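You operate a simulated robot arm through the tools that you are given. There is no shell and no other tool. Be economical: measure what you need, move in short steps, check, and stop when the job is done.

You run a simulated two-armed robot. Do the job below in one go: nothing can be reset, and whatever is moved stays where it is left.

## Task
Put the desk calendar on the counter end. Take the orange bundle on the top of the back desk and put it away on the teller side of counter 24. Close the left paper cupboard door. Turn the date printer right dial to MAY. Take the grey ledger and put it on the ledge of the tall cupboard. Put the yellow seal labelled "925" from the top of the sealing table on top of the yellow can there and the yellow seal marked "361" on the red card. Any order will do.

The check looks at the end state, three seconds after you hand in, the way a careful person would. Anything else that was tipped, shoved, dropped, spilled or broken makes it a failure. A push-on lid holds only when it is set on centred and level and pressed home; a screw cap is set on level and turned clockwise until tight.

## Robot
Two 6-joint arms with two-finger parallel grippers on one trunk, on a base that drives. Base frame: it is fixed to the floor where the robot stands at the start and does not move with it; the origin is under the middle of the robot, x ahead of it, y to its left, z up; the surface under the hand at the start is at about z = 0.75. Readings come in m, degrees, newtons and seconds.
The left shoulder is at the start at [0.08, 0.216, 1.558], the right one opposite. With the tool pointing down near the work surface each hand reaches from about 0.1 to 0.64 m from the robot's upright axis, wherever it stands, measured 20 degrees to its own side. Places, roughly: can [0, 4.75, 0.75]; counter end [-2.9, -3.4, 0.8]; date printer right dial [5.3, 3.4, 0.9]; desk calendar [0.5, 0.25, 0.75]; grey ledger [2, 5, 1.25]; ledge of the tall cupboard [1.8, 4.8, 0.8]; left paper cupboard door [4.9, 1.3, 0.4]; orange bundle [3, 1, 0.75]; red card [0.25, 4.75, 0.75]; teller side of counter 24 [-2.3, -1.4, 0.8]; yellow seal [0, 4.75, 0.75]. Payload 3.43 kg a hand.
The tool frame of a hand sits at the grasp point between the pads (the TCP): z along the fingers, y along the line on which they close. The tips reach 0.03 m beyond it. The gripper opens to 0.094 m. The fingers are 0.028 m wide and 0.01 m thick; the gripper's body (0.05 by 0.096 m) begins 0.055 m behind the TCP.
Orientation is told as [roll, pitch, yaw] about the base's x, y, z axes, in that order, counted from this pose: with the fingers straight down and closing along the base's y, the tool's x points along the base's -x, its y along +y and its z along -z.

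## Interface
- The arms move only by the tool servo_tool. It takes "left_series", "right_series" or both (then of equal length, played together; a hand with none holds still); each is a list of rows, each an object of numbers (a shift or turn left out is 0, a gripper value left out holds the last): "tx", "ty", "tz": the shift along the tool's x, y, z in units of 100 mm (1.0 is 100 mm); "ax", "ay", "az": the turn, a rotation vector about the tool's x, y, z in units of 60 degrees (1.0 is 60 degrees); "claw": the opening, from 0 (shut) to 1 (fully open). In form: [{"tx": .., "ty": .., "tz": .., "ax": .., "ay": .., "az": .., "claw": ..}, ...]. A call has 1 to 20 rows; each row is the pose to reach, as a shift and turn from the pose commanded when the call began, along the tool's axes at that moment. A call with a number of a shift or a turn outside -1 to 1 is refused whole. Each row takes 0.2 s and may step no farther than 0.05 m and 8.6 degrees from the row before; otherwise, or with a gripper value out of range, the whole call is refused. Where a pose cannot be reached the arm comes as near as it can. A force on the tool above 40 N (or 10 N above the force at the start of the call, whichever is more), or a blocked arm, ends the call early, and 0.2 s more pass. The fingers move at their own pace (about 0.072 m/s each) and stop on an object; they squeeze with about 40 N. The grip force told is the motor's: it shows also when the fingers shut on nothing. Time passes only in rows, and 0.2 s behind the last, so rows that repeat a pose let the fingers close. It gives the time, the measured TCP pose, the force on the tool (base axes), the opening and the grip force at its end, in the units of the frame above (readings bear some noise), with the torque about the TCP (base axes, N m) and any sound that the robot's microphone picked up, and new pictures: "show" is both (left out), scene, wrist or none (wrist: the cameras of the hands that moved).
- Cameras (640 x 400 px; columns grow to the right, rows downward): "scene" is now at [0.0902, 0.0296, 1.7009]; the picture's right is [0.41, -0.91, 0.00], its down [-0.80, -0.36, -0.48] and it looks along [0.43, 0.20, -0.88] (base axes); focal length 286 px, centre (320, 200). "left" rides on the left gripper at [0.076, -0.014, -0.103] in its tool frame; the picture's right is [0.18, 0.98, 0.00], its down [-0.75, 0.14, -0.64] and it looks along [-0.63, 0.12, 0.77] (tool axes); focal length 243 px, centre (320, 200). "right" rides on the right gripper at [0.076, 0.014, -0.103] in its tool frame; the picture's right is [-0.18, 0.98, 0.00], its down [-0.75, -0.14, -0.64] and it looks along [-0.63, -0.12, 0.77] (tool axes); focal length 243 px, centre (320, 200). There is no depth. A picture from a camera that has moved, and an enlarged one, comes with that camera's place and axes in the base frame and with its lens.
- lift_body(by): slides the trunk up (or, below 0, down) by that many m; the arms and the scene camera ride with it, the base frame stays. It gives what a move gives, with no picture.
- drive_base(legs): drives the robot by 1 to 6 legs, each [ahead, left, turn to the left] in m, m and degrees, along the robot's own axes; the way and the turn of a leg run together, so that a leg with both is an arc; at most 1.5 m and 180 degrees a leg. The arms and the cameras ride along, it lands a little off, and it stops where it bumps. It gives what a move gives, and a new picture of the scene camera.
- aim_head(pan, tilt): turns the head with the scene camera to pan (to the left, within 86 degrees either way) and tilt (down, from -29 to 69), counted from straight ahead of the robot. It gives what a move gives, and a new picture of the scene camera.
- enlarge(camera, box): a new picture of the part [left, top, right, bottom] of that camera's present view, enlarged. The clock stands still meanwhile.
- job_done(): hands the job in; it is judged then, once.

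Go step by step. Nothing tells you exact positions but the pictures and the camera data: compare them with the known pose of the tool, close in by small moves and look again before you grip or let go. The budget is 186 turns and 260 pictures, counting those below and the enlarged ones. Unless the task says otherwise, let go and move clear before handing in.

The tools are called after "Emit:" as a command line: name --argument value ..., lists and objects as JSON in quotes. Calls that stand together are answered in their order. servo_tool: Moves the arms, as the interface text tells. Its arguments: {"type":"object","properties":{"left_series":{"type":"array"},"right_series":{"type":"array"},"show":{"type":"string","enum":["both","scene","wrist","none"]}},"required":[]} The other tools are called the same way: lift_body (by) slides the trunk up or down; drive_base (legs) drives the base; aim_head (pan, tilt) turns the head that bears the scene camera; enlarge (camera, box) takes an enlarged picture of a part of a camera's view; job_done () hands the job in.

At the start:

```text
clock: 0.0
left_tool_pos: [0.4603, 0.4441, 0.9543]
left_tool_rot: [0.1, 0.0, 0.0]
left_ft_force: [0.5, 0.7, -0.4]
left_torque: [-0.02, 0.03, 0.0]
left_gripper_width: 0.0941
left_grip_force: 0.0
right_tool_pos: [0.4922, -0.1099, 1.0099]
right_tool_rot: [0.0, -0.2, 0.0]
right_ft_force: [-0.2, 0.2, 0.4]
right_torque: [0.02, 0.01, 0.0]
right_gripper_width: 0.094
right_grip_force: 0.1
trunk travel left (down, up): [-0.788, 0.052]
robot x, y, heading: [0.001, -0.0, 0.3]
head pan, tilt: [24.4, 61.5]
```

scene: 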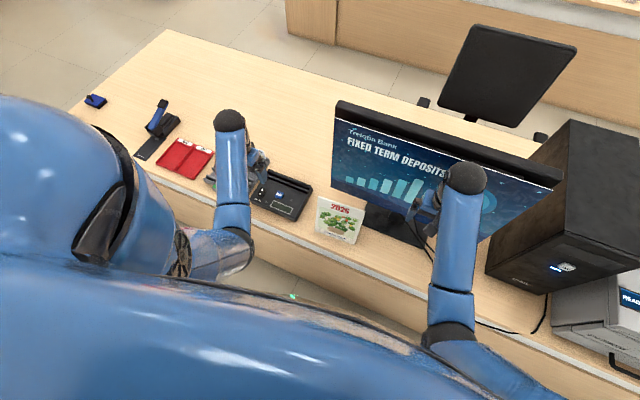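
right: 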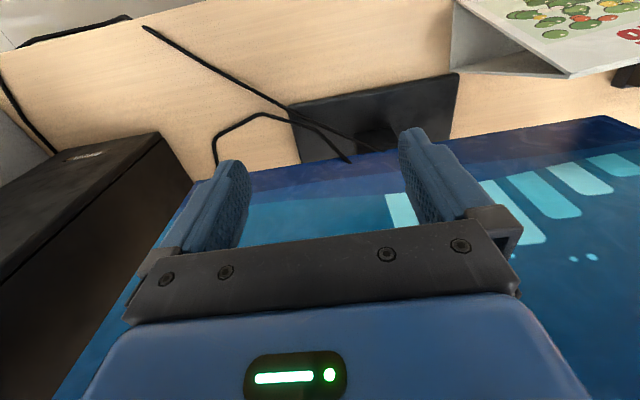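
left: 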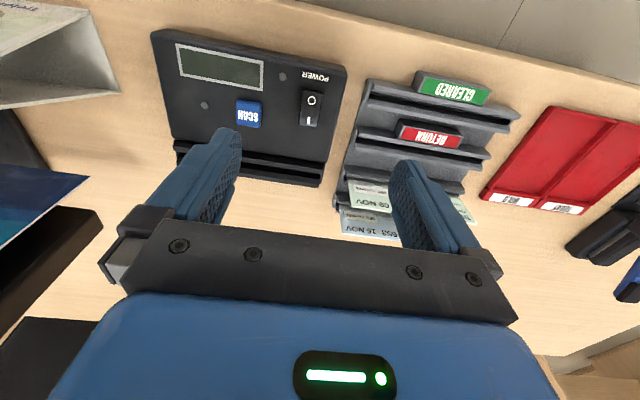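

The calendar stands in front of the monitor, between the two hands. I'll look at it more closely first.

Emit:
enlarge --camera "scene" --box '[260, 160, 420, 260]'

Emit:
aim_head --pan 0 --tilt 20

```text
4.00 times, centred on (340, 210) of scene
camera zoom: at [0.0902, 0.0296, 1.7009], right [0.41, -0.91, 0.0], down [-0.8, -0.36, -0.48], along [0.43, 0.2, -0.88], focal length 1144 px, centre (240, 160)
```

zoom: 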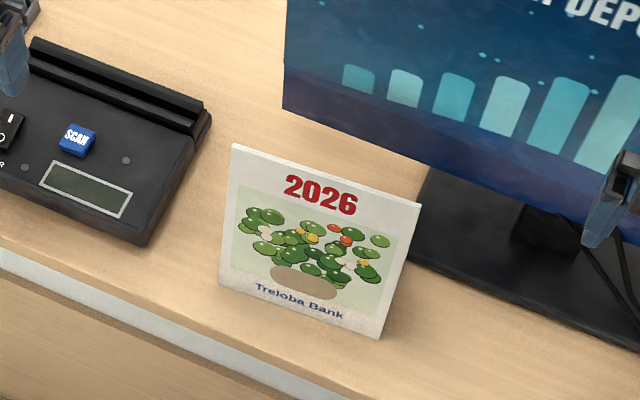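

```text
clock: 1.1
left_tool_pos: [0.4613, 0.4437, 0.9543]
left_tool_rot: [-0.1, 0.0, 0.0]
left_ft_force: [-0.8, -0.7, -1.1]
left_torque: [0.02, 0.01, 0.01]
left_gripper_width: 0.094
left_grip_force: 0.0
right_tool_pos: [0.4914, -0.1098, 1.0106]
right_tool_rot: [0.0, -0.1, 0.0]
right_ft_force: [-0.3, 0.6, 0.3]
right_torque: [0.0, 0.03, 0.03]
right_gripper_width: 0.0941
right_grip_force: 0.1
trunk travel left (down, up): [-0.788, 0.052]
robot x, y, heading: [0.0004, -0.001, -0.2]
head pan, tilt: [0.0, 20.0]
camera scene: at [0.1244, 0.0029, 1.7607], right [0.0, -1.0, 0.0], down [-0.34, 0.0, -0.94], along [0.94, 0.0, -0.34], focal length 286 px, centre (320, 200)
```

scene: 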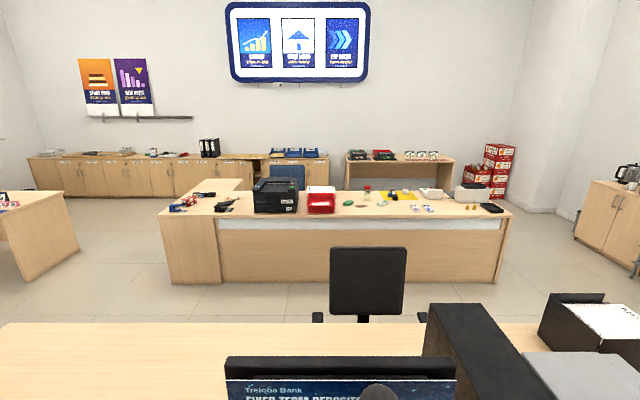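

The back desk is ahead at about x=3. I'll look around both sides to learn the room.

Emit:
aim_head --pan 70 --tilt 20

Emit:
aim_head --pan -80 --tilt 20

```text
clock: 2.5
left_tool_pos: [0.4599, 0.4432, 0.9528]
left_tool_rot: [-0.1, 0.1, 0.0]
left_ft_force: [0.9, 0.8, 0.2]
left_torque: [-0.01, -0.03, 0.01]
left_gripper_width: 0.0938
left_grip_force: 0.1
right_tool_pos: [0.4918, -0.1095, 1.0105]
right_tool_rot: [0.0, -0.2, 0.0]
right_ft_force: [0.0, -0.6, 0.0]
right_torque: [0.0, -0.02, -0.01]
right_gripper_width: 0.0938
right_grip_force: 0.0
trunk travel left (down, up): [-0.788, 0.052]
robot x, y, heading: [-0.0008, -0.0013, -0.1]
head pan, tilt: [70.0, 20.0]
camera scene: at [0.0631, 0.0903, 1.7608], right [0.94, -0.34, 0.0], down [-0.12, -0.32, -0.94], along [0.32, 0.88, -0.34], focal length 286 px, centre (320, 200)
```

scene: 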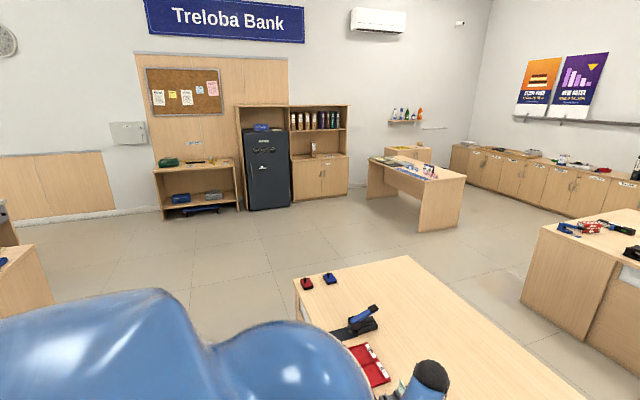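

```text
clock: 4.8
left_tool_pos: [0.4597, 0.4442, 0.9549]
left_tool_rot: [-0.1, 0.0, 0.0]
left_ft_force: [0.4, -0.7, 0.2]
left_torque: [0.03, 0.01, 0.02]
left_gripper_width: 0.0938
left_grip_force: 0.1
right_tool_pos: [0.4922, -0.1095, 1.0097]
right_tool_rot: [0.0, -0.1, 0.0]
right_ft_force: [0.5, -0.7, 0.0]
right_torque: [-0.01, 0.0, 0.01]
right_gripper_width: 0.0941
right_grip_force: 0.0
trunk travel left (down, up): [-0.788, 0.052]
robot x, y, heading: [-0.0008, -0.0014, 0.1]
head pan, tilt: [-80.0, 20.0]
camera scene: at [0.0474, -0.0889, 1.7608], right [-0.98, -0.17, 0.0], down [-0.06, 0.34, -0.94], along [0.16, -0.93, -0.34], focal length 286 px, centre (320, 200)
```

scene: 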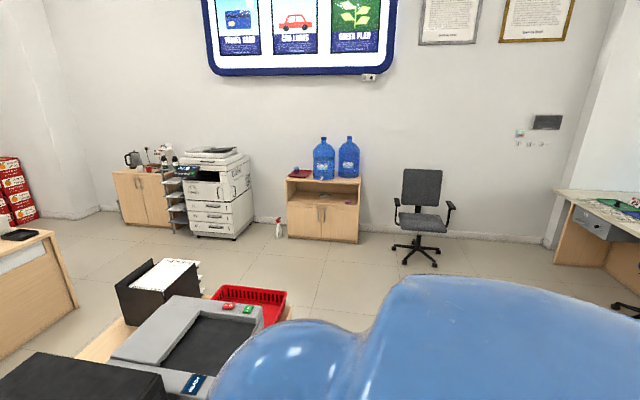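

Now back to the calendar; I'll look straight at it with the head, and lift/yaw the left hand.

Emit:
aim_head --pan 15 --tilt 60

Emit:
servo_tool --left_series '[{"tz": -0.4, "az": 0.13}, {"tz": -0.8, "az": 0.26}, {"tz": -1.0, "az": 0.39}, {"tz": -1.0, "az": 0.52}, {"tz": -1.0, "az": 0.65}, {"tz": -1.0, "az": 0.78}, {"tz": -1.0, "az": 0.91}, {"tz": -1.0, "az": 1.0}]' --show "none"

```text
clock: 6.5
left_tool_pos: [0.4608, 0.4423, 0.9542]
left_tool_rot: [0.1, 0.1, 0.0]
left_ft_force: [0.6, 1.0, 0.0]
left_torque: [0.0, 0.03, -0.01]
left_gripper_width: 0.0939
left_grip_force: 0.0
right_tool_pos: [0.4915, -0.1097, 1.0084]
right_tool_rot: [0.0, -0.1, 0.1]
right_ft_force: [0.2, -0.1, 0.8]
right_torque: [-0.01, -0.02, -0.02]
right_gripper_width: 0.094
right_grip_force: 0.0
trunk travel left (down, up): [-0.788, 0.052]
robot x, y, heading: [0.0033, -0.0016, -0.1]
head pan, tilt: [15.0, 60.0]
camera scene: at [0.0956, 0.02, 1.7027], right [0.26, -0.97, 0.0], down [-0.84, -0.22, -0.5], along [0.48, 0.13, -0.87], focal length 286 px, centre (320, 200)
```

scene: 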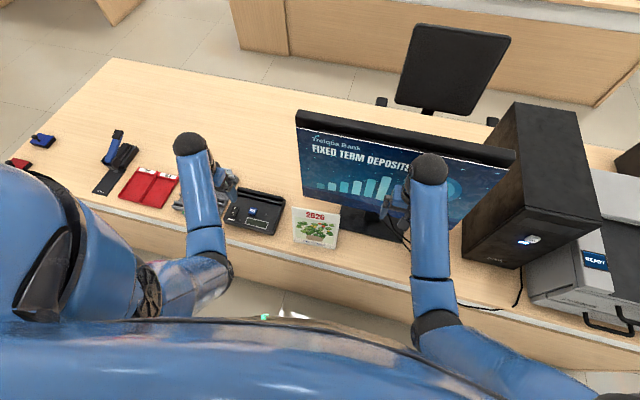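

```text
clock: 8.3
left_tool_pos: [0.4704, 0.4508, 1.0238]
left_tool_rot: [0.2, 0.0, -60.1]
left_ft_force: [0.2, -0.3, 0.4]
left_torque: [0.04, 0.01, 0.02]
left_gripper_width: 0.0937
left_grip_force: 0.0
left hand out of reach, approached as far as the arm can: row 2, 3, 4, 5, 6, 7, 8
right_tool_pos: [0.491, -0.1105, 1.01]
right_tool_rot: [0.0, -0.2, 0.1]
right_ft_force: [-0.8, -0.4, 0.2]
right_torque: [0.03, 0.01, -0.02]
right_gripper_width: 0.0941
right_grip_force: 0.0
trunk travel left (down, up): [-0.788, 0.052]
robot x, y, heading: [-0.0007, -0.0012, 0.3]
head pan, tilt: [15.0, 60.0]
```

Hand is up and at yaw −60°. I'll finish the yaw and move toward the calendar's side to look along it.

Emit:
servo_tool --left_series '[{"tx": -0.3, "ty": -0.17, "az": 0.12}, {"tx": -0.6, "ty": -0.35, "az": 0.24}, {"tx": -0.95, "ty": -0.55, "az": 0.36}, {"tx": -1.0, "ty": -0.57, "az": 0.5}]' --show "wrist"

```text
clock: 9.3
left_tool_pos: [0.4767, 0.3364, 1.0065]
left_tool_rot: [0.1, 0.0, -90.1]
left_ft_force: [0.2, -0.1, -0.5]
left_torque: [-0.05, 0.0, 0.0]
left_gripper_width: 0.0939
left_grip_force: 0.0
left hand out of reach, approached as far as the arm can: row 1, 2, 3, 4
right_tool_pos: [0.4915, -0.1103, 1.0105]
right_tool_rot: [0.0, -0.1, 0.0]
right_ft_force: [0.8, -0.4, 0.3]
right_torque: [0.03, 0.03, -0.02]
right_gripper_width: 0.0942
right_grip_force: 0.1
trunk travel left (down, up): [-0.788, 0.052]
robot x, y, heading: [-0.0026, -0.0005, -0.1]
head pan, tilt: [15.0, 60.0]
camera left: at [0.4618, 0.4131, 1.1096], right [0.98, 0.18, 0.0], down [0.14, -0.75, 0.64], along [0.12, -0.63, -0.77], focal length 243 px, centre (320, 200)
```

left: 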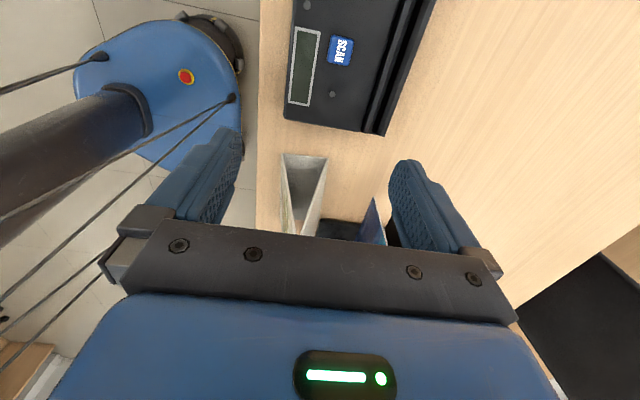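

The calendar is a hollow tent: ridge near x=0.478, y 0.06–0.21, z≈0.925, with the monitor clear behind. I move over its middle.

Emit:
servo_tool --left_series '[{"tx": -0.45}, {"tx": -0.9}, {"tx": -1.0}]' --show "none"

Emit:
servo_tool --left_series '[{"tx": -0.4}, {"tx": -0.9}, {"tx": -0.9}]' --show "both"

```text
clock: 10.2
left_tool_pos: [0.4774, 0.2374, 1.0026]
left_tool_rot: [0.2, 0.0, -90.0]
left_ft_force: [-0.3, -0.8, -0.2]
left_torque: [-0.01, -0.05, 0.0]
left_gripper_width: 0.0941
left_grip_force: 0.0
left hand out of reach, approached as far as the arm can: row 1, 2, 3
right_tool_pos: [0.4913, -0.1094, 1.0107]
right_tool_rot: [0.1, 0.0, 0.0]
right_ft_force: [0.8, -0.1, 0.9]
right_torque: [0.04, -0.01, -0.01]
right_gripper_width: 0.0942
right_grip_force: 0.1
trunk travel left (down, up): [-0.788, 0.052]
robot x, y, heading: [-0.0015, -0.0008, -0.1]
head pan, tilt: [15.0, 60.0]
```

```text
clock: 10.9
left_tool_pos: [0.4769, 0.1475, 1.0014]
left_tool_rot: [-0.1, 0.0, -90.0]
left_ft_force: [-0.2, -0.2, -0.3]
left_torque: [0.01, -0.01, 0.03]
left_gripper_width: 0.0941
left_grip_force: 0.1
right_tool_pos: [0.4912, -0.1098, 1.0107]
right_tool_rot: [-0.1, -0.1, -0.1]
right_ft_force: [0.2, 0.0, -0.7]
right_torque: [-0.04, 0.03, 0.03]
right_gripper_width: 0.0941
right_grip_force: 0.0
trunk travel left (down, up): [-0.788, 0.052]
robot x, y, heading: [-0.0033, -0.0005, -0.0]
head pan, tilt: [15.0, 60.0]
camera scene: at [0.0956, 0.021, 1.7027], right [0.26, -0.97, 0.0], down [-0.84, -0.22, -0.5], along [0.48, 0.13, -0.87], focal length 286 px, centre (320, 200)
camera left: at [0.4632, 0.2236, 1.1043], right [0.98, 0.18, 0.0], down [0.14, -0.75, 0.64], along [0.12, -0.63, -0.77], focal length 243 px, centre (320, 200)
```

scene: 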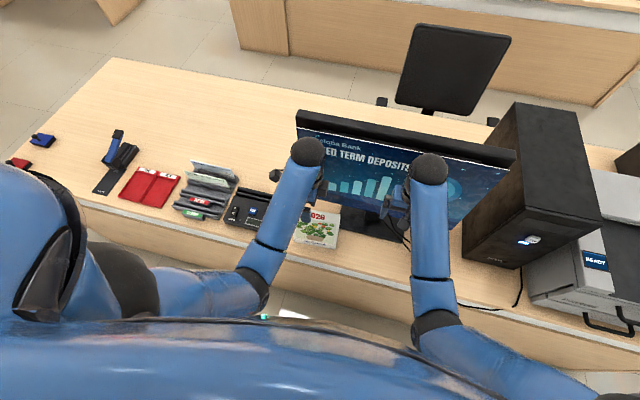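
left: 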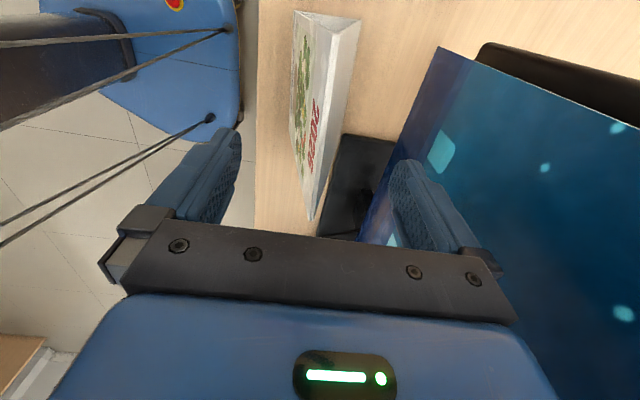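

Ridge is centred between the fingers. Descend and pinch the ridge.

Emit:
servo_tool --left_series '[{"tz": 0.3, "tx": -0.12, "ty": 0.03}, {"tz": 0.6, "tx": -0.12, "ty": 0.03}, {"tz": 0.9, "tx": -0.12, "ty": 0.03}, {"tz": 0.9, "tx": -0.12, "ty": 0.03, "claw": 0.0}, {"tz": 0.9, "tx": -0.12, "ty": 0.03, "claw": 0.0}, {"tz": 0.9, "tx": -0.12, "ty": 0.03, "claw": 0.0}, {"tz": 0.9, "tx": -0.12, "ty": 0.03, "claw": 0.0}, {"tz": 0.9, "tx": -0.12, "ty": 0.03, "claw": 0.0}]' --show "wrist"

```text
clock: 12.8
left_tool_pos: [0.4808, 0.135, 0.9114]
left_tool_rot: [-0.1, 0.0, -90.0]
left_ft_force: [0.7, -2.0, 0.5]
left_torque: [0.02, -0.03, -0.01]
left_gripper_width: 0.0257
left_grip_force: 39.9
right_tool_pos: [0.4914, -0.1104, 1.0104]
right_tool_rot: [0.0, -0.3, 0.0]
right_ft_force: [0.8, -0.4, -0.1]
right_torque: [0.0, -0.01, 0.03]
right_gripper_width: 0.0943
right_grip_force: 0.0
trunk travel left (down, up): [-0.788, 0.052]
robot x, y, heading: [-0.0019, -0.0005, 0.0]
head pan, tilt: [15.0, 60.0]
camera left: at [0.4664, 0.2109, 1.0157], right [0.98, 0.18, 0.0], down [0.14, -0.75, 0.64], along [0.12, -0.63, -0.77], focal length 243 px, centre (320, 200)
```

left: 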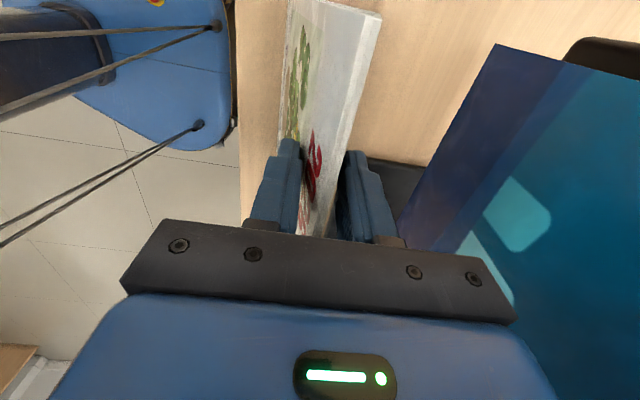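

Gripped at 26 mm. Lift.

Emit:
servo_tool --left_series '[{"tz": -0.3}, {"tz": -0.6}, {"tz": -0.8}, {"tz": -0.8}]' --show "both"

Emit:
lift_body --by 0.05

```text
clock: 13.8
left_tool_pos: [0.4813, 0.1343, 0.9923]
left_tool_rot: [0.0, 0.0, -90.0]
left_ft_force: [-0.1, -0.5, -2.0]
left_torque: [0.02, -0.01, 0.04]
left_gripper_width: 0.0259
left_grip_force: 40.0
right_tool_pos: [0.4916, -0.1081, 1.0102]
right_tool_rot: [0.0, -0.1, 0.0]
right_ft_force: [-0.6, 0.1, -0.4]
right_torque: [0.0, -0.02, 0.0]
right_gripper_width: 0.094
right_grip_force: 0.1
trunk travel left (down, up): [-0.788, 0.052]
robot x, y, heading: [0.0021, 0.0036, -0.0]
head pan, tilt: [15.0, 60.0]
camera scene: at [0.0959, 0.0201, 1.7026], right [0.26, -0.97, 0.0], down [-0.84, -0.22, -0.5], along [0.48, 0.13, -0.87], focal length 286 px, centre (320, 200)
camera left: at [0.4672, 0.2109, 1.096], right [0.98, 0.18, 0.0], down [0.14, -0.75, 0.64], along [0.12, -0.63, -0.77], focal length 243 px, centre (320, 200)
```

scene: 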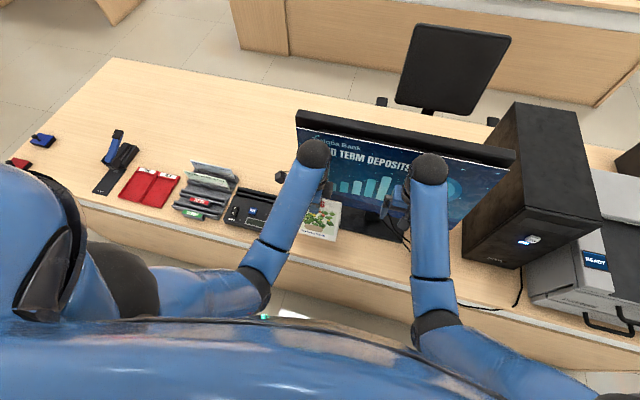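
left: 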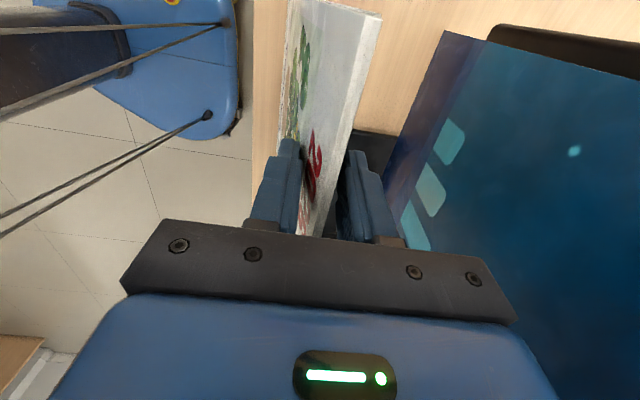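

```text
clock: 14.7
left_tool_pos: [0.4804, 0.1331, 1.0419]
left_tool_rot: [0.0, 0.0, -90.0]
left_ft_force: [0.3, 0.9, -1.1]
left_torque: [-0.02, 0.02, 0.01]
left_gripper_width: 0.0258
left_grip_force: 39.9
right_tool_pos: [0.4909, -0.1102, 1.0599]
right_tool_rot: [0.0, -0.1, 0.0]
right_ft_force: [0.7, -0.3, -0.1]
right_torque: [0.01, 0.01, 0.0]
right_gripper_width: 0.0938
right_grip_force: 0.0
trunk travel left (down, up): [-0.838, 0.002]
robot x, y, heading: [-0.0011, 0.0028, -0.2]
head pan, tilt: [15.0, 60.0]
```

Calendar held. Back off from the desk and turn right to look at the area behind.

Emit:
drive_base --legs '[[-0.45, 0, 0], [0, 0, -100]]'

Emit:
aim_head --pan -20 --tilt 20

```text
clock: 21.6
left_tool_pos: [-0.4144, -0.4972, 1.042]
left_tool_rot: [0.0, 0.0, 168.5]
left_ft_force: [0.3, -0.2, -1.6]
left_torque: [0.02, -0.03, -0.01]
left_gripper_width: 0.0259
left_grip_force: 40.0
right_tool_pos: [-0.655, -0.458, 1.0609]
right_tool_rot: [-0.1, -0.1, -101.5]
right_ft_force: [-0.3, -1.2, -0.8]
right_torque: [0.01, 0.0, 0.04]
right_gripper_width: 0.094
right_grip_force: 0.0
trunk travel left (down, up): [-0.838, 0.002]
robot x, y, heading: [-0.4495, 0.0037, -101.6]
head pan, tilt: [15.0, 60.0]
camera scene: at [-0.4502, -0.0918, 1.7527], right [-1.0, -0.06, 0.0], down [-0.05, 0.86, -0.5], along [0.03, -0.5, -0.87], focal length 286 px, centre (320, 200)
```

scene: 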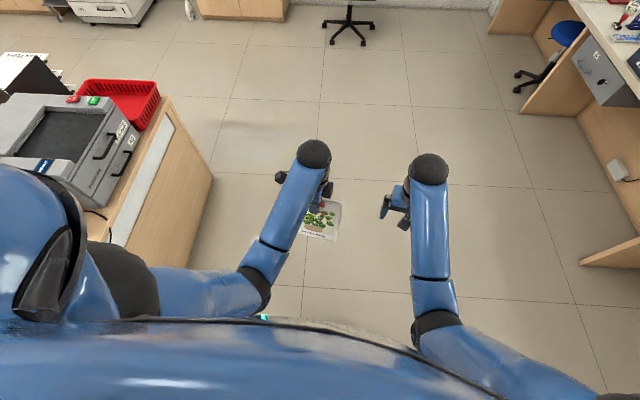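

```text
clock: 22.7
left_tool_pos: [-0.4137, -0.4962, 1.0423]
left_tool_rot: [0.1, -0.1, 168.5]
left_ft_force: [0.5, -0.7, -1.7]
left_torque: [-0.01, -0.01, 0.01]
left_gripper_width: 0.0258
left_grip_force: 40.5
right_tool_pos: [-0.6549, -0.458, 1.06]
right_tool_rot: [0.0, -0.1, -101.5]
right_ft_force: [0.5, 0.3, 0.5]
right_torque: [0.0, 0.0, 0.02]
right_gripper_width: 0.094
right_grip_force: 0.0
trunk travel left (down, up): [-0.838, 0.002]
robot x, y, heading: [-0.4478, -0.0021, -101.8]
head pan, tilt: [-20.0, 20.0]
camera scene: at [-0.5033, -0.1049, 1.8107], right [-0.85, 0.52, 0.0], down [0.18, 0.29, -0.94], along [-0.49, -0.8, -0.34], focal length 286 px, centre (320, 200)
```

scene: 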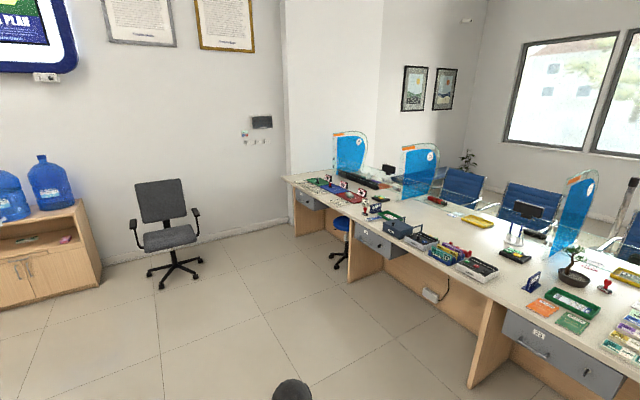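

The long counter runs along y at x≈-2.3; its far end near y=-3.4. I'll enlarge both zones.

Emit:
enlarge --camera "scene" --box '[270, 120, 430, 240]'

Emit:
enlarge --camera "scene" --box '[400, 180, 640, 360]'

```text
3.33 times, centred on (350, 180) of scene
camera zoom: at [-0.5033, -0.1049, 1.8107], right [-0.85, 0.52, 0.0], down [0.18, 0.29, -0.94], along [-0.49, -0.8, -0.34], focal length 953 px, centre (220, 267)
```

zoom: 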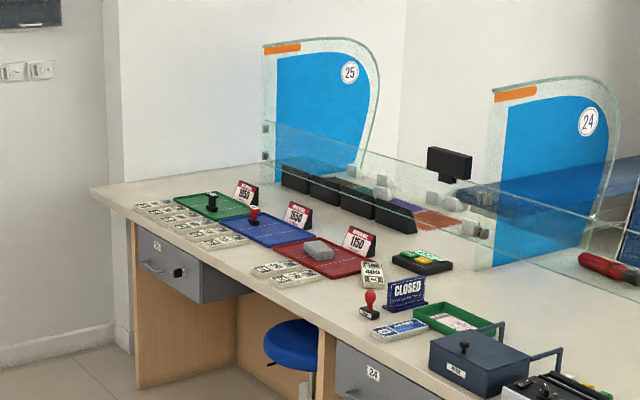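

```text
2.22 times, centred on (520, 270) of scene
camera zoom: at [-0.5033, -0.1049, 1.8107], right [-0.85, 0.52, 0.0], down [0.18, 0.29, -0.94], along [-0.49, -0.8, -0.34], focal length 636 px, centre (-124, 44)
```

zoom: 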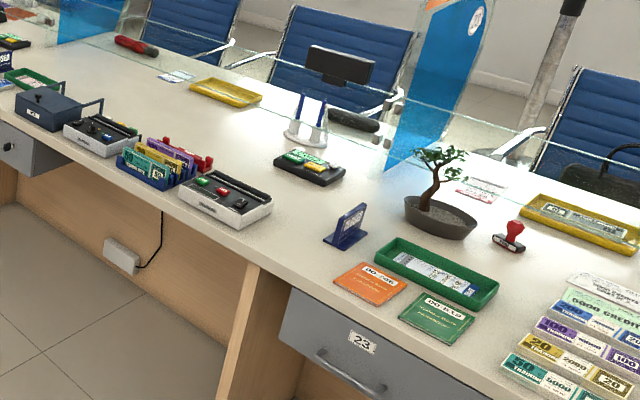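

The counter's teller edge is near x≈-2.03 and the end near y≈-3.5. I drive closer to see the end.

Emit:
drive_base --legs '[[0, 0, -6], [1.4, 0, 0], [1.0, 0, 0], [0, 0, -72]]'

Emit:
aim_head --pan 30 --tilt 30

```text
clock: 38.2
left_tool_pos: [-1.6846, -2.4186, 1.042]
left_tool_rot: [-0.1, 0.0, 89.7]
left_ft_force: [0.0, -0.8, -1.7]
left_torque: [-0.02, 0.02, -0.02]
left_gripper_width: 0.025
left_grip_force: 39.8
right_tool_pos: [-1.6921, -2.174, 1.0602]
right_tool_rot: [0.1, -0.2, 179.5]
right_ft_force: [0.4, 0.7, -0.5]
right_torque: [0.02, -0.01, -0.01]
right_gripper_width: 0.094
right_grip_force: 0.1
trunk travel left (down, up): [-0.838, 0.002]
robot x, y, heading: [-1.2023, -2.2894, 179.5]
head pan, tilt: [-20.0, 20.0]
camera scene: at [-1.319, -2.2523, 1.8108], right [0.35, 0.94, 0.0], down [0.32, -0.12, -0.94], along [-0.88, 0.33, -0.34], focal length 286 px, centre (320, 200)
```

scene: 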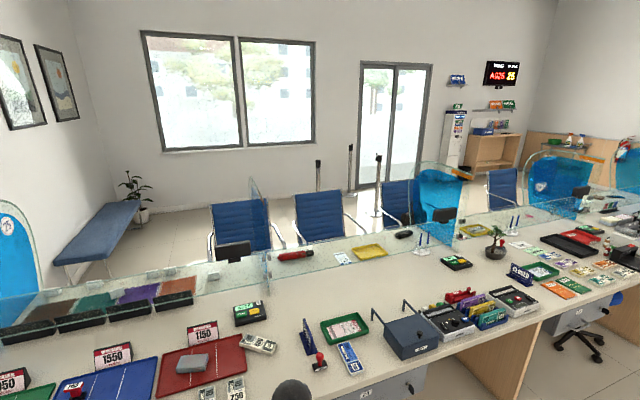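

```text
clock: 39.4
left_tool_pos: [-1.684, -2.4179, 1.0414]
left_tool_rot: [-0.1, 0.0, 89.6]
left_ft_force: [0.5, -0.4, -0.7]
left_torque: [-0.03, 0.01, 0.02]
left_gripper_width: 0.0252
left_grip_force: 40.1
right_tool_pos: [-1.693, -2.1742, 1.0603]
right_tool_rot: [0.0, -0.1, 179.6]
right_ft_force: [-0.3, -0.2, -0.7]
right_torque: [0.02, 0.0, -0.01]
right_gripper_width: 0.0941
right_grip_force: 0.1
trunk travel left (down, up): [-0.838, 0.002]
robot x, y, heading: [-1.2042, -2.2844, 179.4]
head pan, tilt: [30.0, 30.0]
camera scene: at [-1.3105, -2.329, 1.7948], right [-0.49, 0.87, 0.0], down [0.44, 0.25, -0.87], along [-0.75, -0.43, -0.5], focal length 286 px, centre (320, 200)
```

scene: 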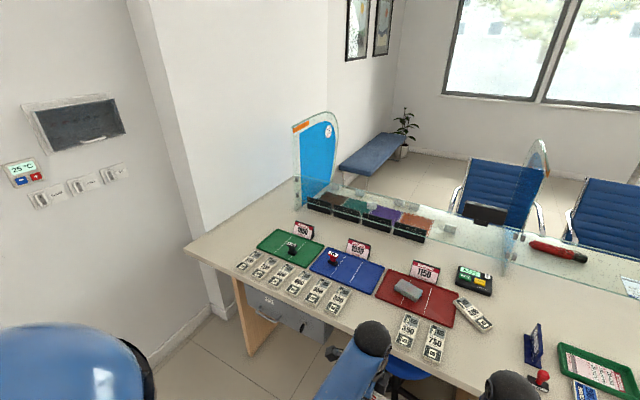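

The free strip of the counter end is left of the green mat; I'll zoom in on it.

Emit:
enlarge --camera "scene" --box '[170, 100, 450, 275]'

```text
2.29 times, centred on (310, 188) of scene
camera zoom: at [-1.3105, -2.329, 1.7948], right [-0.49, 0.87, 0.0], down [0.44, 0.25, -0.87], along [-0.75, -0.43, -0.5], focal length 654 px, centre (343, 229)
```

zoom: 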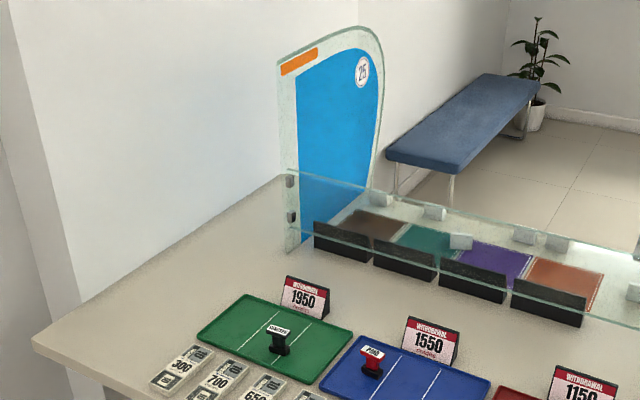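

The counter end seems to be the strip between panel 25 and the wall (x≈-2.65…-3.1), best reached from the customer side. I look for a way round the counter.

Emit:
aim_head --pan -70 --tilt 15

```text
clock: 41.1
left_tool_pos: [-1.6842, -2.4182, 1.0431]
left_tool_rot: [0.0, 0.0, 89.6]
left_ft_force: [-0.4, -0.5, -1.1]
left_torque: [-0.03, 0.03, 0.04]
left_gripper_width: 0.0252
left_grip_force: 39.6
right_tool_pos: [-1.6922, -2.1745, 1.0602]
right_tool_rot: [0.0, 0.0, 179.7]
right_ft_force: [-0.3, -0.4, 0.1]
right_torque: [0.02, 0.01, -0.03]
right_gripper_width: 0.0942
right_grip_force: 0.0
trunk travel left (down, up): [-0.838, 0.002]
robot x, y, heading: [-1.2043, -2.2866, 179.6]
head pan, tilt: [-70.0, 15.0]
camera scene: at [-1.2631, -2.1963, 1.819], right [0.94, 0.34, 0.0], down [0.09, -0.24, -0.97], along [-0.32, 0.91, -0.26], focal length 286 px, centre (320, 200)
```

scene: 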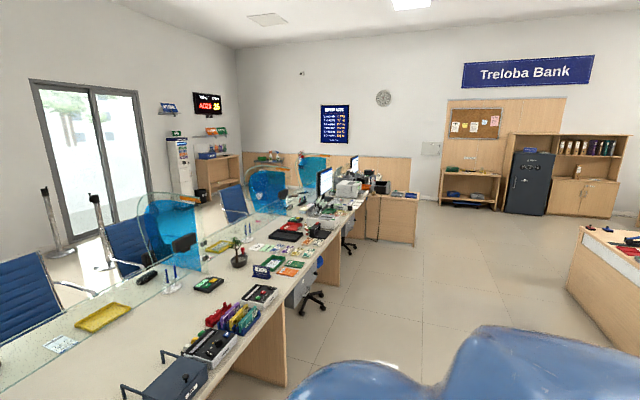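

The far end may open onto the customer side. I turn and drive along the aisle to look.

Emit:
drive_base --legs '[[0, 0, -90], [1.5, 0, 0], [1.5, 0, 0]]'

Emit:
aim_head --pan 25 --tilt 18

```text
clock: 59.5
left_tool_pos: [-1.3909, 1.219, 1.0429]
left_tool_rot: [0.1, 0.0, 2.5]
left_ft_force: [0.0, 0.8, -1.4]
left_torque: [0.04, 0.01, -0.02]
left_gripper_width: 0.0248
left_grip_force: 40.3
right_tool_pos: [-1.1479, 1.2411, 1.0601]
right_tool_rot: [0.0, -0.3, 92.4]
right_ft_force: [0.1, -1.0, 0.9]
right_torque: [0.03, 0.01, 0.01]
right_gripper_width: 0.0936
right_grip_force: 0.1
trunk travel left (down, up): [-0.838, 0.002]
robot x, y, heading: [-1.2366, 0.7458, 92.3]
head pan, tilt: [-70.0, 15.0]
camera scene: at [-1.151, 0.8131, 1.819], right [0.38, -0.92, 0.0], down [-0.24, -0.1, -0.97], along [0.89, 0.37, -0.26], focal length 286 px, centre (320, 200)
```

scene: 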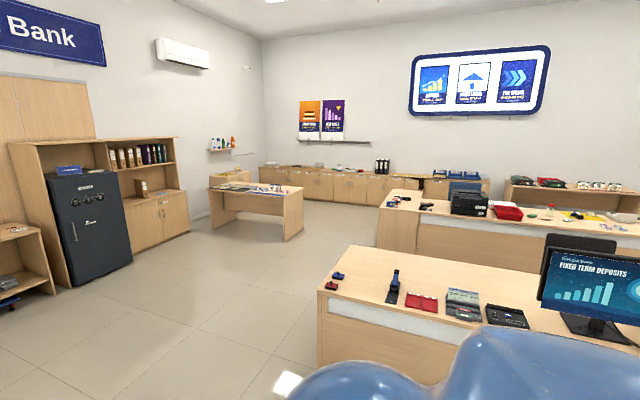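

```text
clock: 61.2
left_tool_pos: [-1.3915, 1.2198, 1.0427]
left_tool_rot: [0.0, -0.1, 2.4]
left_ft_force: [-0.1, 0.2, -0.4]
left_torque: [0.0, -0.02, 0.02]
left_gripper_width: 0.0245
left_grip_force: 40.1
right_tool_pos: [-1.1485, 1.2404, 1.0599]
right_tool_rot: [0.1, -0.2, 92.4]
right_ft_force: [0.0, 0.0, -0.4]
right_torque: [0.05, -0.01, 0.0]
right_gripper_width: 0.0939
right_grip_force: 0.1
trunk travel left (down, up): [-0.838, 0.002]
robot x, y, heading: [-1.2349, 0.7406, 92.4]
head pan, tilt: [25.0, 18.0]
camera scene: at [-1.2804, 0.8618, 1.8141], right [0.89, 0.46, 0.0], down [0.14, -0.27, -0.95], along [-0.44, 0.84, -0.31], focal length 286 px, centre (320, 200)
```

scene: 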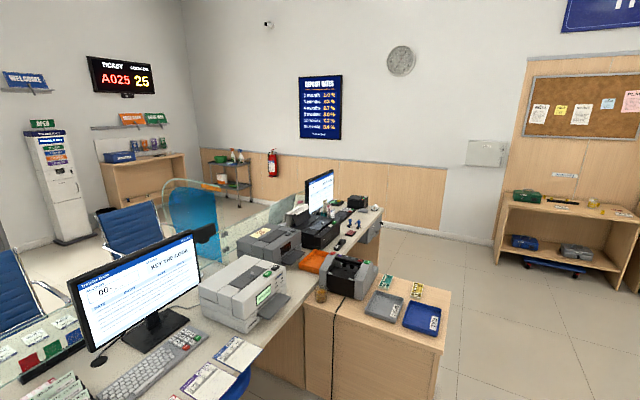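

There is a gap between the counter's far end (y≈3.5) and the back wall (y≈4.9). I go round the side desk toward it.

Emit:
drive_base --legs '[[0.5, -0.8, 0], [1.5, 0, 0], [0.5, 0, 0], [0, 0, 87]]'

Emit:
aim_head --pan 0 --tilt 30

```text
clock: 79.5
left_tool_pos: [-1.007, 3.1514, 1.0412]
left_tool_rot: [0.0, 0.0, 90.0]
left_ft_force: [0.7, 0.6, -1.4]
left_torque: [0.0, 0.02, 0.02]
left_gripper_width: 0.024
left_grip_force: 40.0
right_tool_pos: [-1.0184, 3.3949, 1.0603]
right_tool_rot: [0.0, -0.1, -179.9]
right_ft_force: [-0.1, -0.4, -0.6]
right_torque: [-0.01, 0.02, 0.0]
right_gripper_width: 0.094
right_grip_force: 0.1
trunk travel left (down, up): [-0.838, 0.002]
robot x, y, heading: [-0.5277, 3.2892, -180.1]
head pan, tilt: [25.0, 18.0]
camera scene: at [-0.6404, 3.2503, 1.8141], right [-0.42, 0.91, 0.0], down [0.28, 0.13, -0.95], along [-0.86, -0.4, -0.31], focal length 286 px, centre (320, 200)
```

scene: 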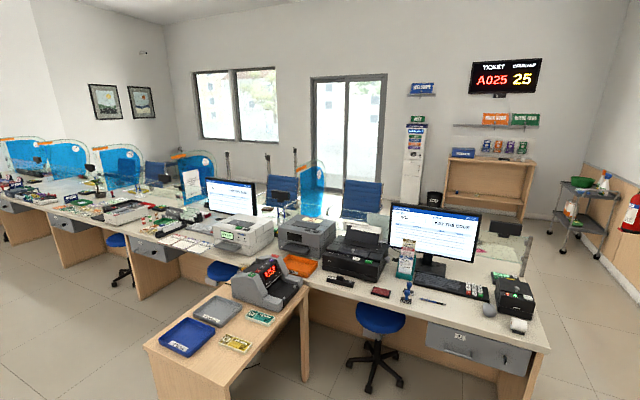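

```text
clock: 80.4
left_tool_pos: [-1.0071, 3.1507, 1.0423]
left_tool_rot: [0.0, 0.0, 90.1]
left_ft_force: [0.0, -0.6, -1.1]
left_torque: [0.02, 0.0, 0.01]
left_gripper_width: 0.024
left_grip_force: 39.6
right_tool_pos: [-1.0182, 3.3942, 1.0599]
right_tool_rot: [-0.1, 0.0, -179.9]
right_ft_force: [0.8, 0.2, -0.1]
right_torque: [-0.02, 0.01, -0.01]
right_gripper_width: 0.094
right_grip_force: 0.0
trunk travel left (down, up): [-0.838, 0.002]
robot x, y, heading: [-0.5258, 3.2885, -179.7]
head pan, tilt: [0.0, 30.0]
camera scene: at [-0.6464, 3.2891, 1.7948], right [0.0, 1.0, 0.0], down [0.5, 0.0, -0.87], along [-0.87, 0.0, -0.5], focal length 286 px, centre (320, 200)
```

scene: 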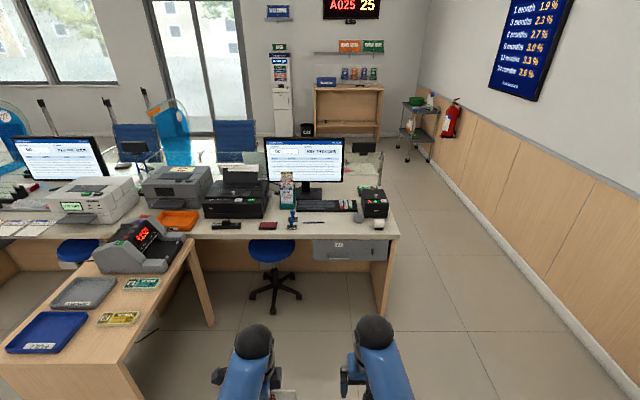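

Clear passage about 1.4 m wide along y≈4.4. Drive through it to the customer side.

Emit:
drive_base --legs '[[0.65, 0, 0], [0, -1.1, 0], [1.5, 0, 0], [1.0, 0, 0]]'

Emit:
aim_head --pan 70 --tilt 25

```text
clock: 100.9
left_tool_pos: [-4.1218, 4.3851, 1.0423]
left_tool_rot: [0.0, 0.0, 86.9]
left_ft_force: [0.1, -0.3, -1.4]
left_torque: [0.02, 0.04, 0.02]
left_gripper_width: 0.0236
left_grip_force: 39.7
right_tool_pos: [-4.1192, 4.6283, 1.0608]
right_tool_rot: [0.0, -0.3, 177.0]
right_ft_force: [0.3, -0.6, 0.8]
right_torque: [-0.01, 0.02, -0.01]
right_gripper_width: 0.094
right_grip_force: 0.1
trunk travel left (down, up): [-0.838, 0.002]
robot x, y, heading: [-3.6385, 4.4896, 176.9]
head pan, tilt: [0.0, 30.0]
camera scene: at [-3.7533, 4.5028, 1.7949], right [0.05, 1.0, 0.0], down [0.5, -0.03, -0.87], along [-0.87, 0.04, -0.5], focal length 286 px, centre (320, 200)
```

scene: 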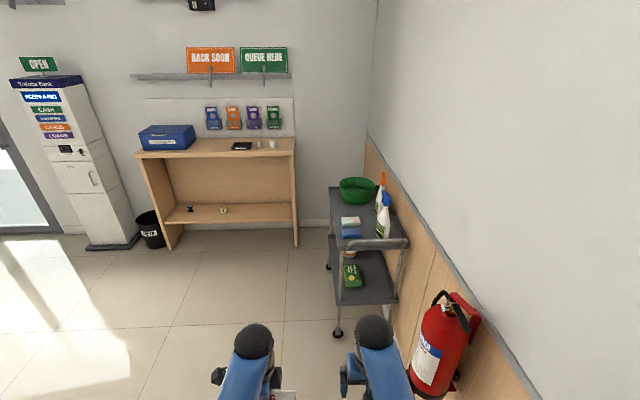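

```text
clock: 102.3
left_tool_pos: [-4.1218, 4.3844, 1.0421]
left_tool_rot: [0.1, -0.1, 87.1]
left_ft_force: [-0.1, 0.0, -0.9]
left_torque: [0.0, -0.02, 0.01]
left_gripper_width: 0.0233
left_grip_force: 40.0
right_tool_pos: [-4.1209, 4.6293, 1.06]
right_tool_rot: [-0.1, -0.1, 176.9]
right_ft_force: [-0.3, -0.4, -1.2]
right_torque: [0.02, -0.03, 0.03]
right_gripper_width: 0.094
right_grip_force: 0.0
trunk travel left (down, up): [-0.838, 0.002]
robot x, y, heading: [-3.6342, 4.4888, 177.1]
head pan, tilt: [70.0, 25.0]
camera scene: at [-3.7006, 4.4134, 1.8027], right [-0.92, 0.39, 0.0], down [0.17, 0.39, -0.91], along [-0.35, -0.83, -0.42], focal length 286 px, centre (320, 200)
```

scene: 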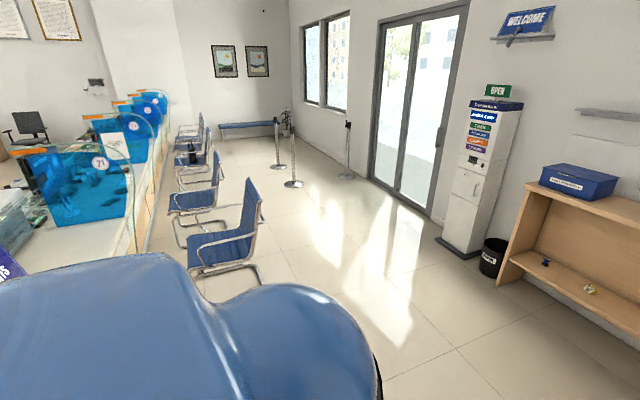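

Chairs end around x≈-4.1 and the queue posts are at x≈-5.05, so a narrow corridor at x≈-4.6. I turn and move to its mouth for a better look.

Emit:
drive_base --legs '[[0, 0, 93], [0.9, -0.95, 0]]'

Emit:
aim_head --pan 0 --tilt 25

```text
clock: 112.9
left_tool_pos: [-4.376, 3.0691, 1.0433]
left_tool_rot: [0.0, 0.0, -176.5]
left_ft_force: [0.3, 0.5, -1.7]
left_torque: [0.0, 0.02, 0.01]
left_gripper_width: 0.023
left_grip_force: 40.0
right_tool_pos: [-4.6206, 3.0436, 1.0603]
right_tool_rot: [0.0, -0.2, -86.5]
right_ft_force: [0.4, -0.1, 0.5]
right_torque: [-0.01, 0.0, -0.02]
right_gripper_width: 0.0939
right_grip_force: 0.0
trunk travel left (down, up): [-0.838, 0.002]
robot x, y, heading: [-4.5425, 3.5411, -86.4]
head pan, tilt: [70.0, 25.0]
camera scene: at [-4.4493, 3.4882, 1.8027], right [-0.28, -0.96, 0.0], down [-0.41, 0.12, -0.91], along [0.87, -0.26, -0.42], focal length 286 px, centre (320, 200)
```

scene: 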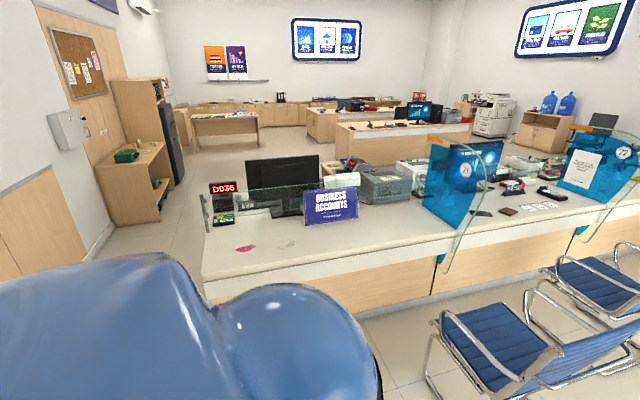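

```text
clock: 114.3
left_tool_pos: [-4.3767, 3.0695, 1.0414]
left_tool_rot: [0.0, 0.1, -176.5]
left_ft_force: [-0.5, 0.6, -1.5]
left_torque: [-0.02, 0.01, 0.01]
left_gripper_width: 0.023
left_grip_force: 40.3
right_tool_pos: [-4.6204, 3.044, 1.0607]
right_tool_rot: [0.0, -0.1, -86.5]
right_ft_force: [0.2, 0.0, -0.3]
right_torque: [0.01, 0.0, -0.05]
right_gripper_width: 0.0939
right_grip_force: 0.1
trunk travel left (down, up): [-0.838, 0.002]
robot x, y, heading: [-4.5398, 3.5423, -86.5]
head pan, tilt: [0.0, 25.0]
camera scene: at [-4.5329, 3.4215, 1.8027], right [-1.0, -0.06, 0.0], down [-0.03, 0.42, -0.91], along [0.06, -0.9, -0.42], focal length 286 px, centre (320, 200)
```

scene: 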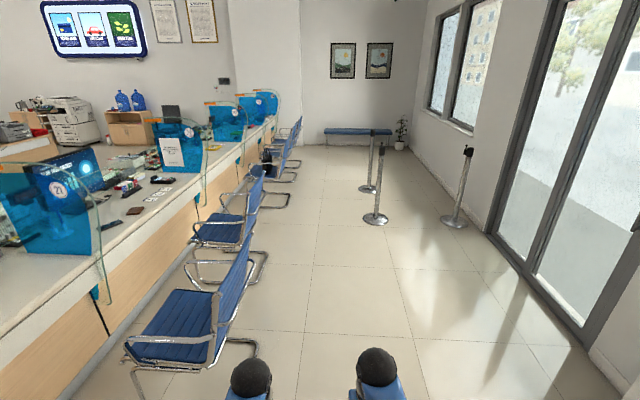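

The corridor at x≈-4.4 is over 1 m wide. Drive down it.

Emit:
drive_base --legs '[[1.5, 0, 0], [1.5, 0, 0], [0, 0, -3.5], [1.5, 0, 0], [0.7, 0, 0]]'

Emit:
aim_head --pan 40 --tilt 35

```text
clock: 139.6
left_tool_pos: [-4.1224, -2.1063, 1.0425]
left_tool_rot: [0.0, 0.0, -178.8]
left_ft_force: [-0.9, 0.2, -1.4]
left_torque: [-0.06, 0.01, -0.02]
left_gripper_width: 0.0223
left_grip_force: 40.1
right_tool_pos: [-4.366, -2.1232, 1.0599]
right_tool_rot: [0.1, -0.2, -88.9]
right_ft_force: [-0.3, 0.5, 0.5]
right_torque: [-0.03, -0.04, -0.02]
right_gripper_width: 0.0941
right_grip_force: 0.1
trunk travel left (down, up): [-0.838, 0.002]
robot x, y, heading: [-4.2665, -1.6289, -88.8]
head pan, tilt: [0.0, 25.0]
camera scene: at [-4.2638, -1.7469, 1.8029], right [-1.0, -0.02, 0.0], down [-0.01, 0.42, -0.91], along [0.02, -0.91, -0.42], focal length 286 px, centre (320, 200)
```

scene: 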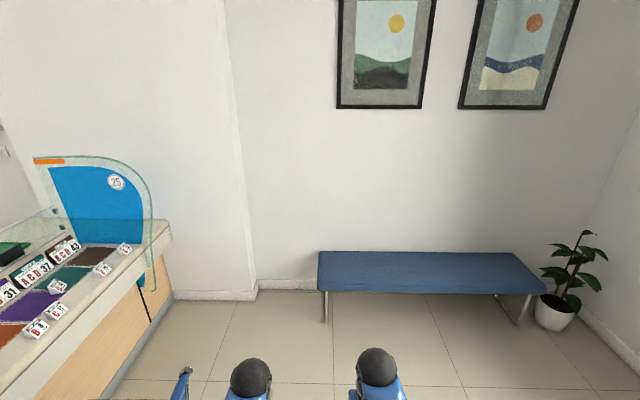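

```text
clock: 140.7
left_tool_pos: [-4.122, -2.1081, 1.0414]
left_tool_rot: [-0.1, 0.0, -178.7]
left_ft_force: [0.3, -0.1, -1.1]
left_torque: [0.01, -0.03, 0.01]
left_gripper_width: 0.0223
left_grip_force: 39.7
right_tool_pos: [-4.3653, -2.124, 1.0595]
right_tool_rot: [-0.1, -0.1, -88.8]
right_ft_force: [-0.8, -1.0, 0.6]
right_torque: [0.0, 0.0, -0.03]
right_gripper_width: 0.0938
right_grip_force: 0.0
trunk travel left (down, up): [-0.838, 0.002]
robot x, y, heading: [-4.2679, -1.6306, -88.8]
head pan, tilt: [40.0, 35.0]
camera scene: at [-4.2076, -1.724, 1.7869], right [-0.75, -0.66, 0.0], down [-0.38, 0.43, -0.82], along [0.54, -0.62, -0.57], focal length 286 px, centre (320, 200)
```

scene: 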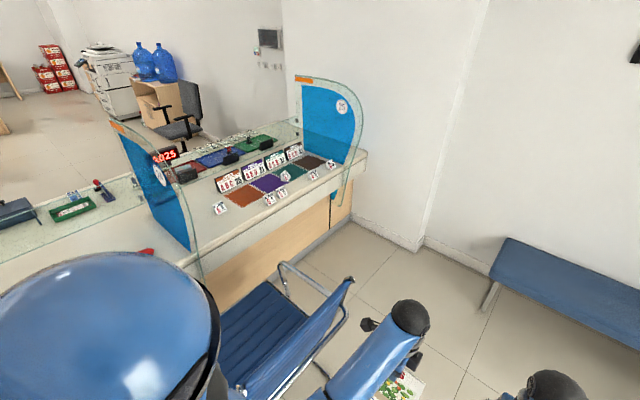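

The counter end is the strip between panel 25 (y≈-3.24) and the pillar (y≈-3.6). I go around the chair and approach diagonally, stopping short.

Emit:
drive_base --legs '[[1.3, 0, 0], [0, 0, 49], [0.47, 0.17, 0]]'

Emit:
aim_head --pan 15 --tilt 42

```text
clock: 152.0
left_tool_pos: [-3.2854, -3.2799, 1.0431]
left_tool_rot: [0.0, 0.1, -128.4]
left_ft_force: [-0.6, -0.2, -1.6]
left_torque: [0.0, 0.02, -0.04]
left_gripper_width: 0.022
left_grip_force: 39.8
right_tool_pos: [-3.4288, -3.4773, 1.061]
right_tool_rot: [0.2, -0.2, -38.4]
right_ft_force: [-0.2, -0.1, 0.0]
right_torque: [-0.01, -0.05, -0.01]
right_gripper_width: 0.094
right_grip_force: 0.1
trunk travel left (down, up): [-0.838, 0.002]
robot x, y, heading: [-3.7439, -3.0872, -38.4]
head pan, tilt: [40.0, 35.0]
camera scene: at [-3.6349, -3.0999, 1.7872], right [0.03, -1.0, 0.0], down [-0.57, -0.02, -0.82], along [0.82, 0.02, -0.57], focal length 286 px, centre (320, 200)
```

scene: 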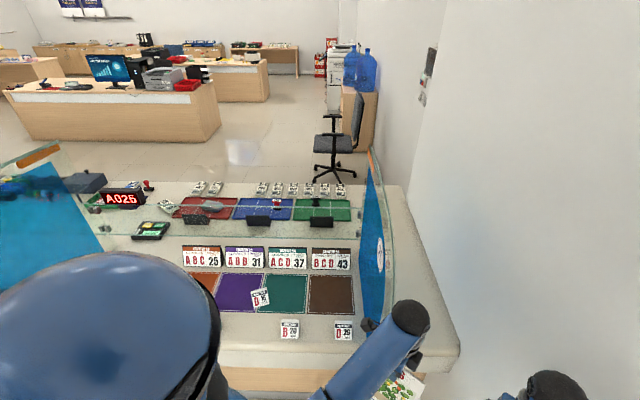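

```text
clock: 152.9
left_tool_pos: [-3.2833, -3.2806, 1.0424]
left_tool_rot: [-0.1, 0.1, -128.4]
left_ft_force: [-0.2, -0.7, -1.8]
left_torque: [-0.03, -0.02, -0.02]
left_gripper_width: 0.0219
left_grip_force: 40.0
right_tool_pos: [-3.427, -3.4772, 1.0599]
right_tool_rot: [-0.1, 0.0, -38.4]
right_ft_force: [-0.2, 0.9, 0.6]
right_torque: [0.01, -0.02, -0.01]
right_gripper_width: 0.0938
right_grip_force: 0.0
trunk travel left (down, up): [-0.838, 0.002]
robot x, y, heading: [-3.745, -3.0864, -38.3]
head pan, tilt: [15.0, 42.0]
camera scene: at [-3.6423, -3.1368, 1.7764], right [-0.4, -0.92, 0.0], down [-0.61, 0.27, -0.74], along [0.68, -0.29, -0.67], focal length 286 px, centre (320, 200)
```

scene: 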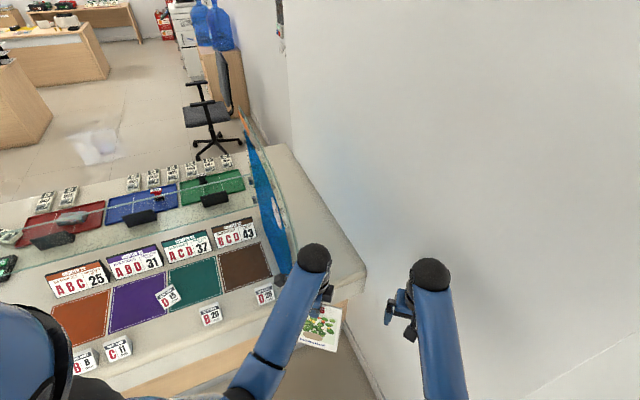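

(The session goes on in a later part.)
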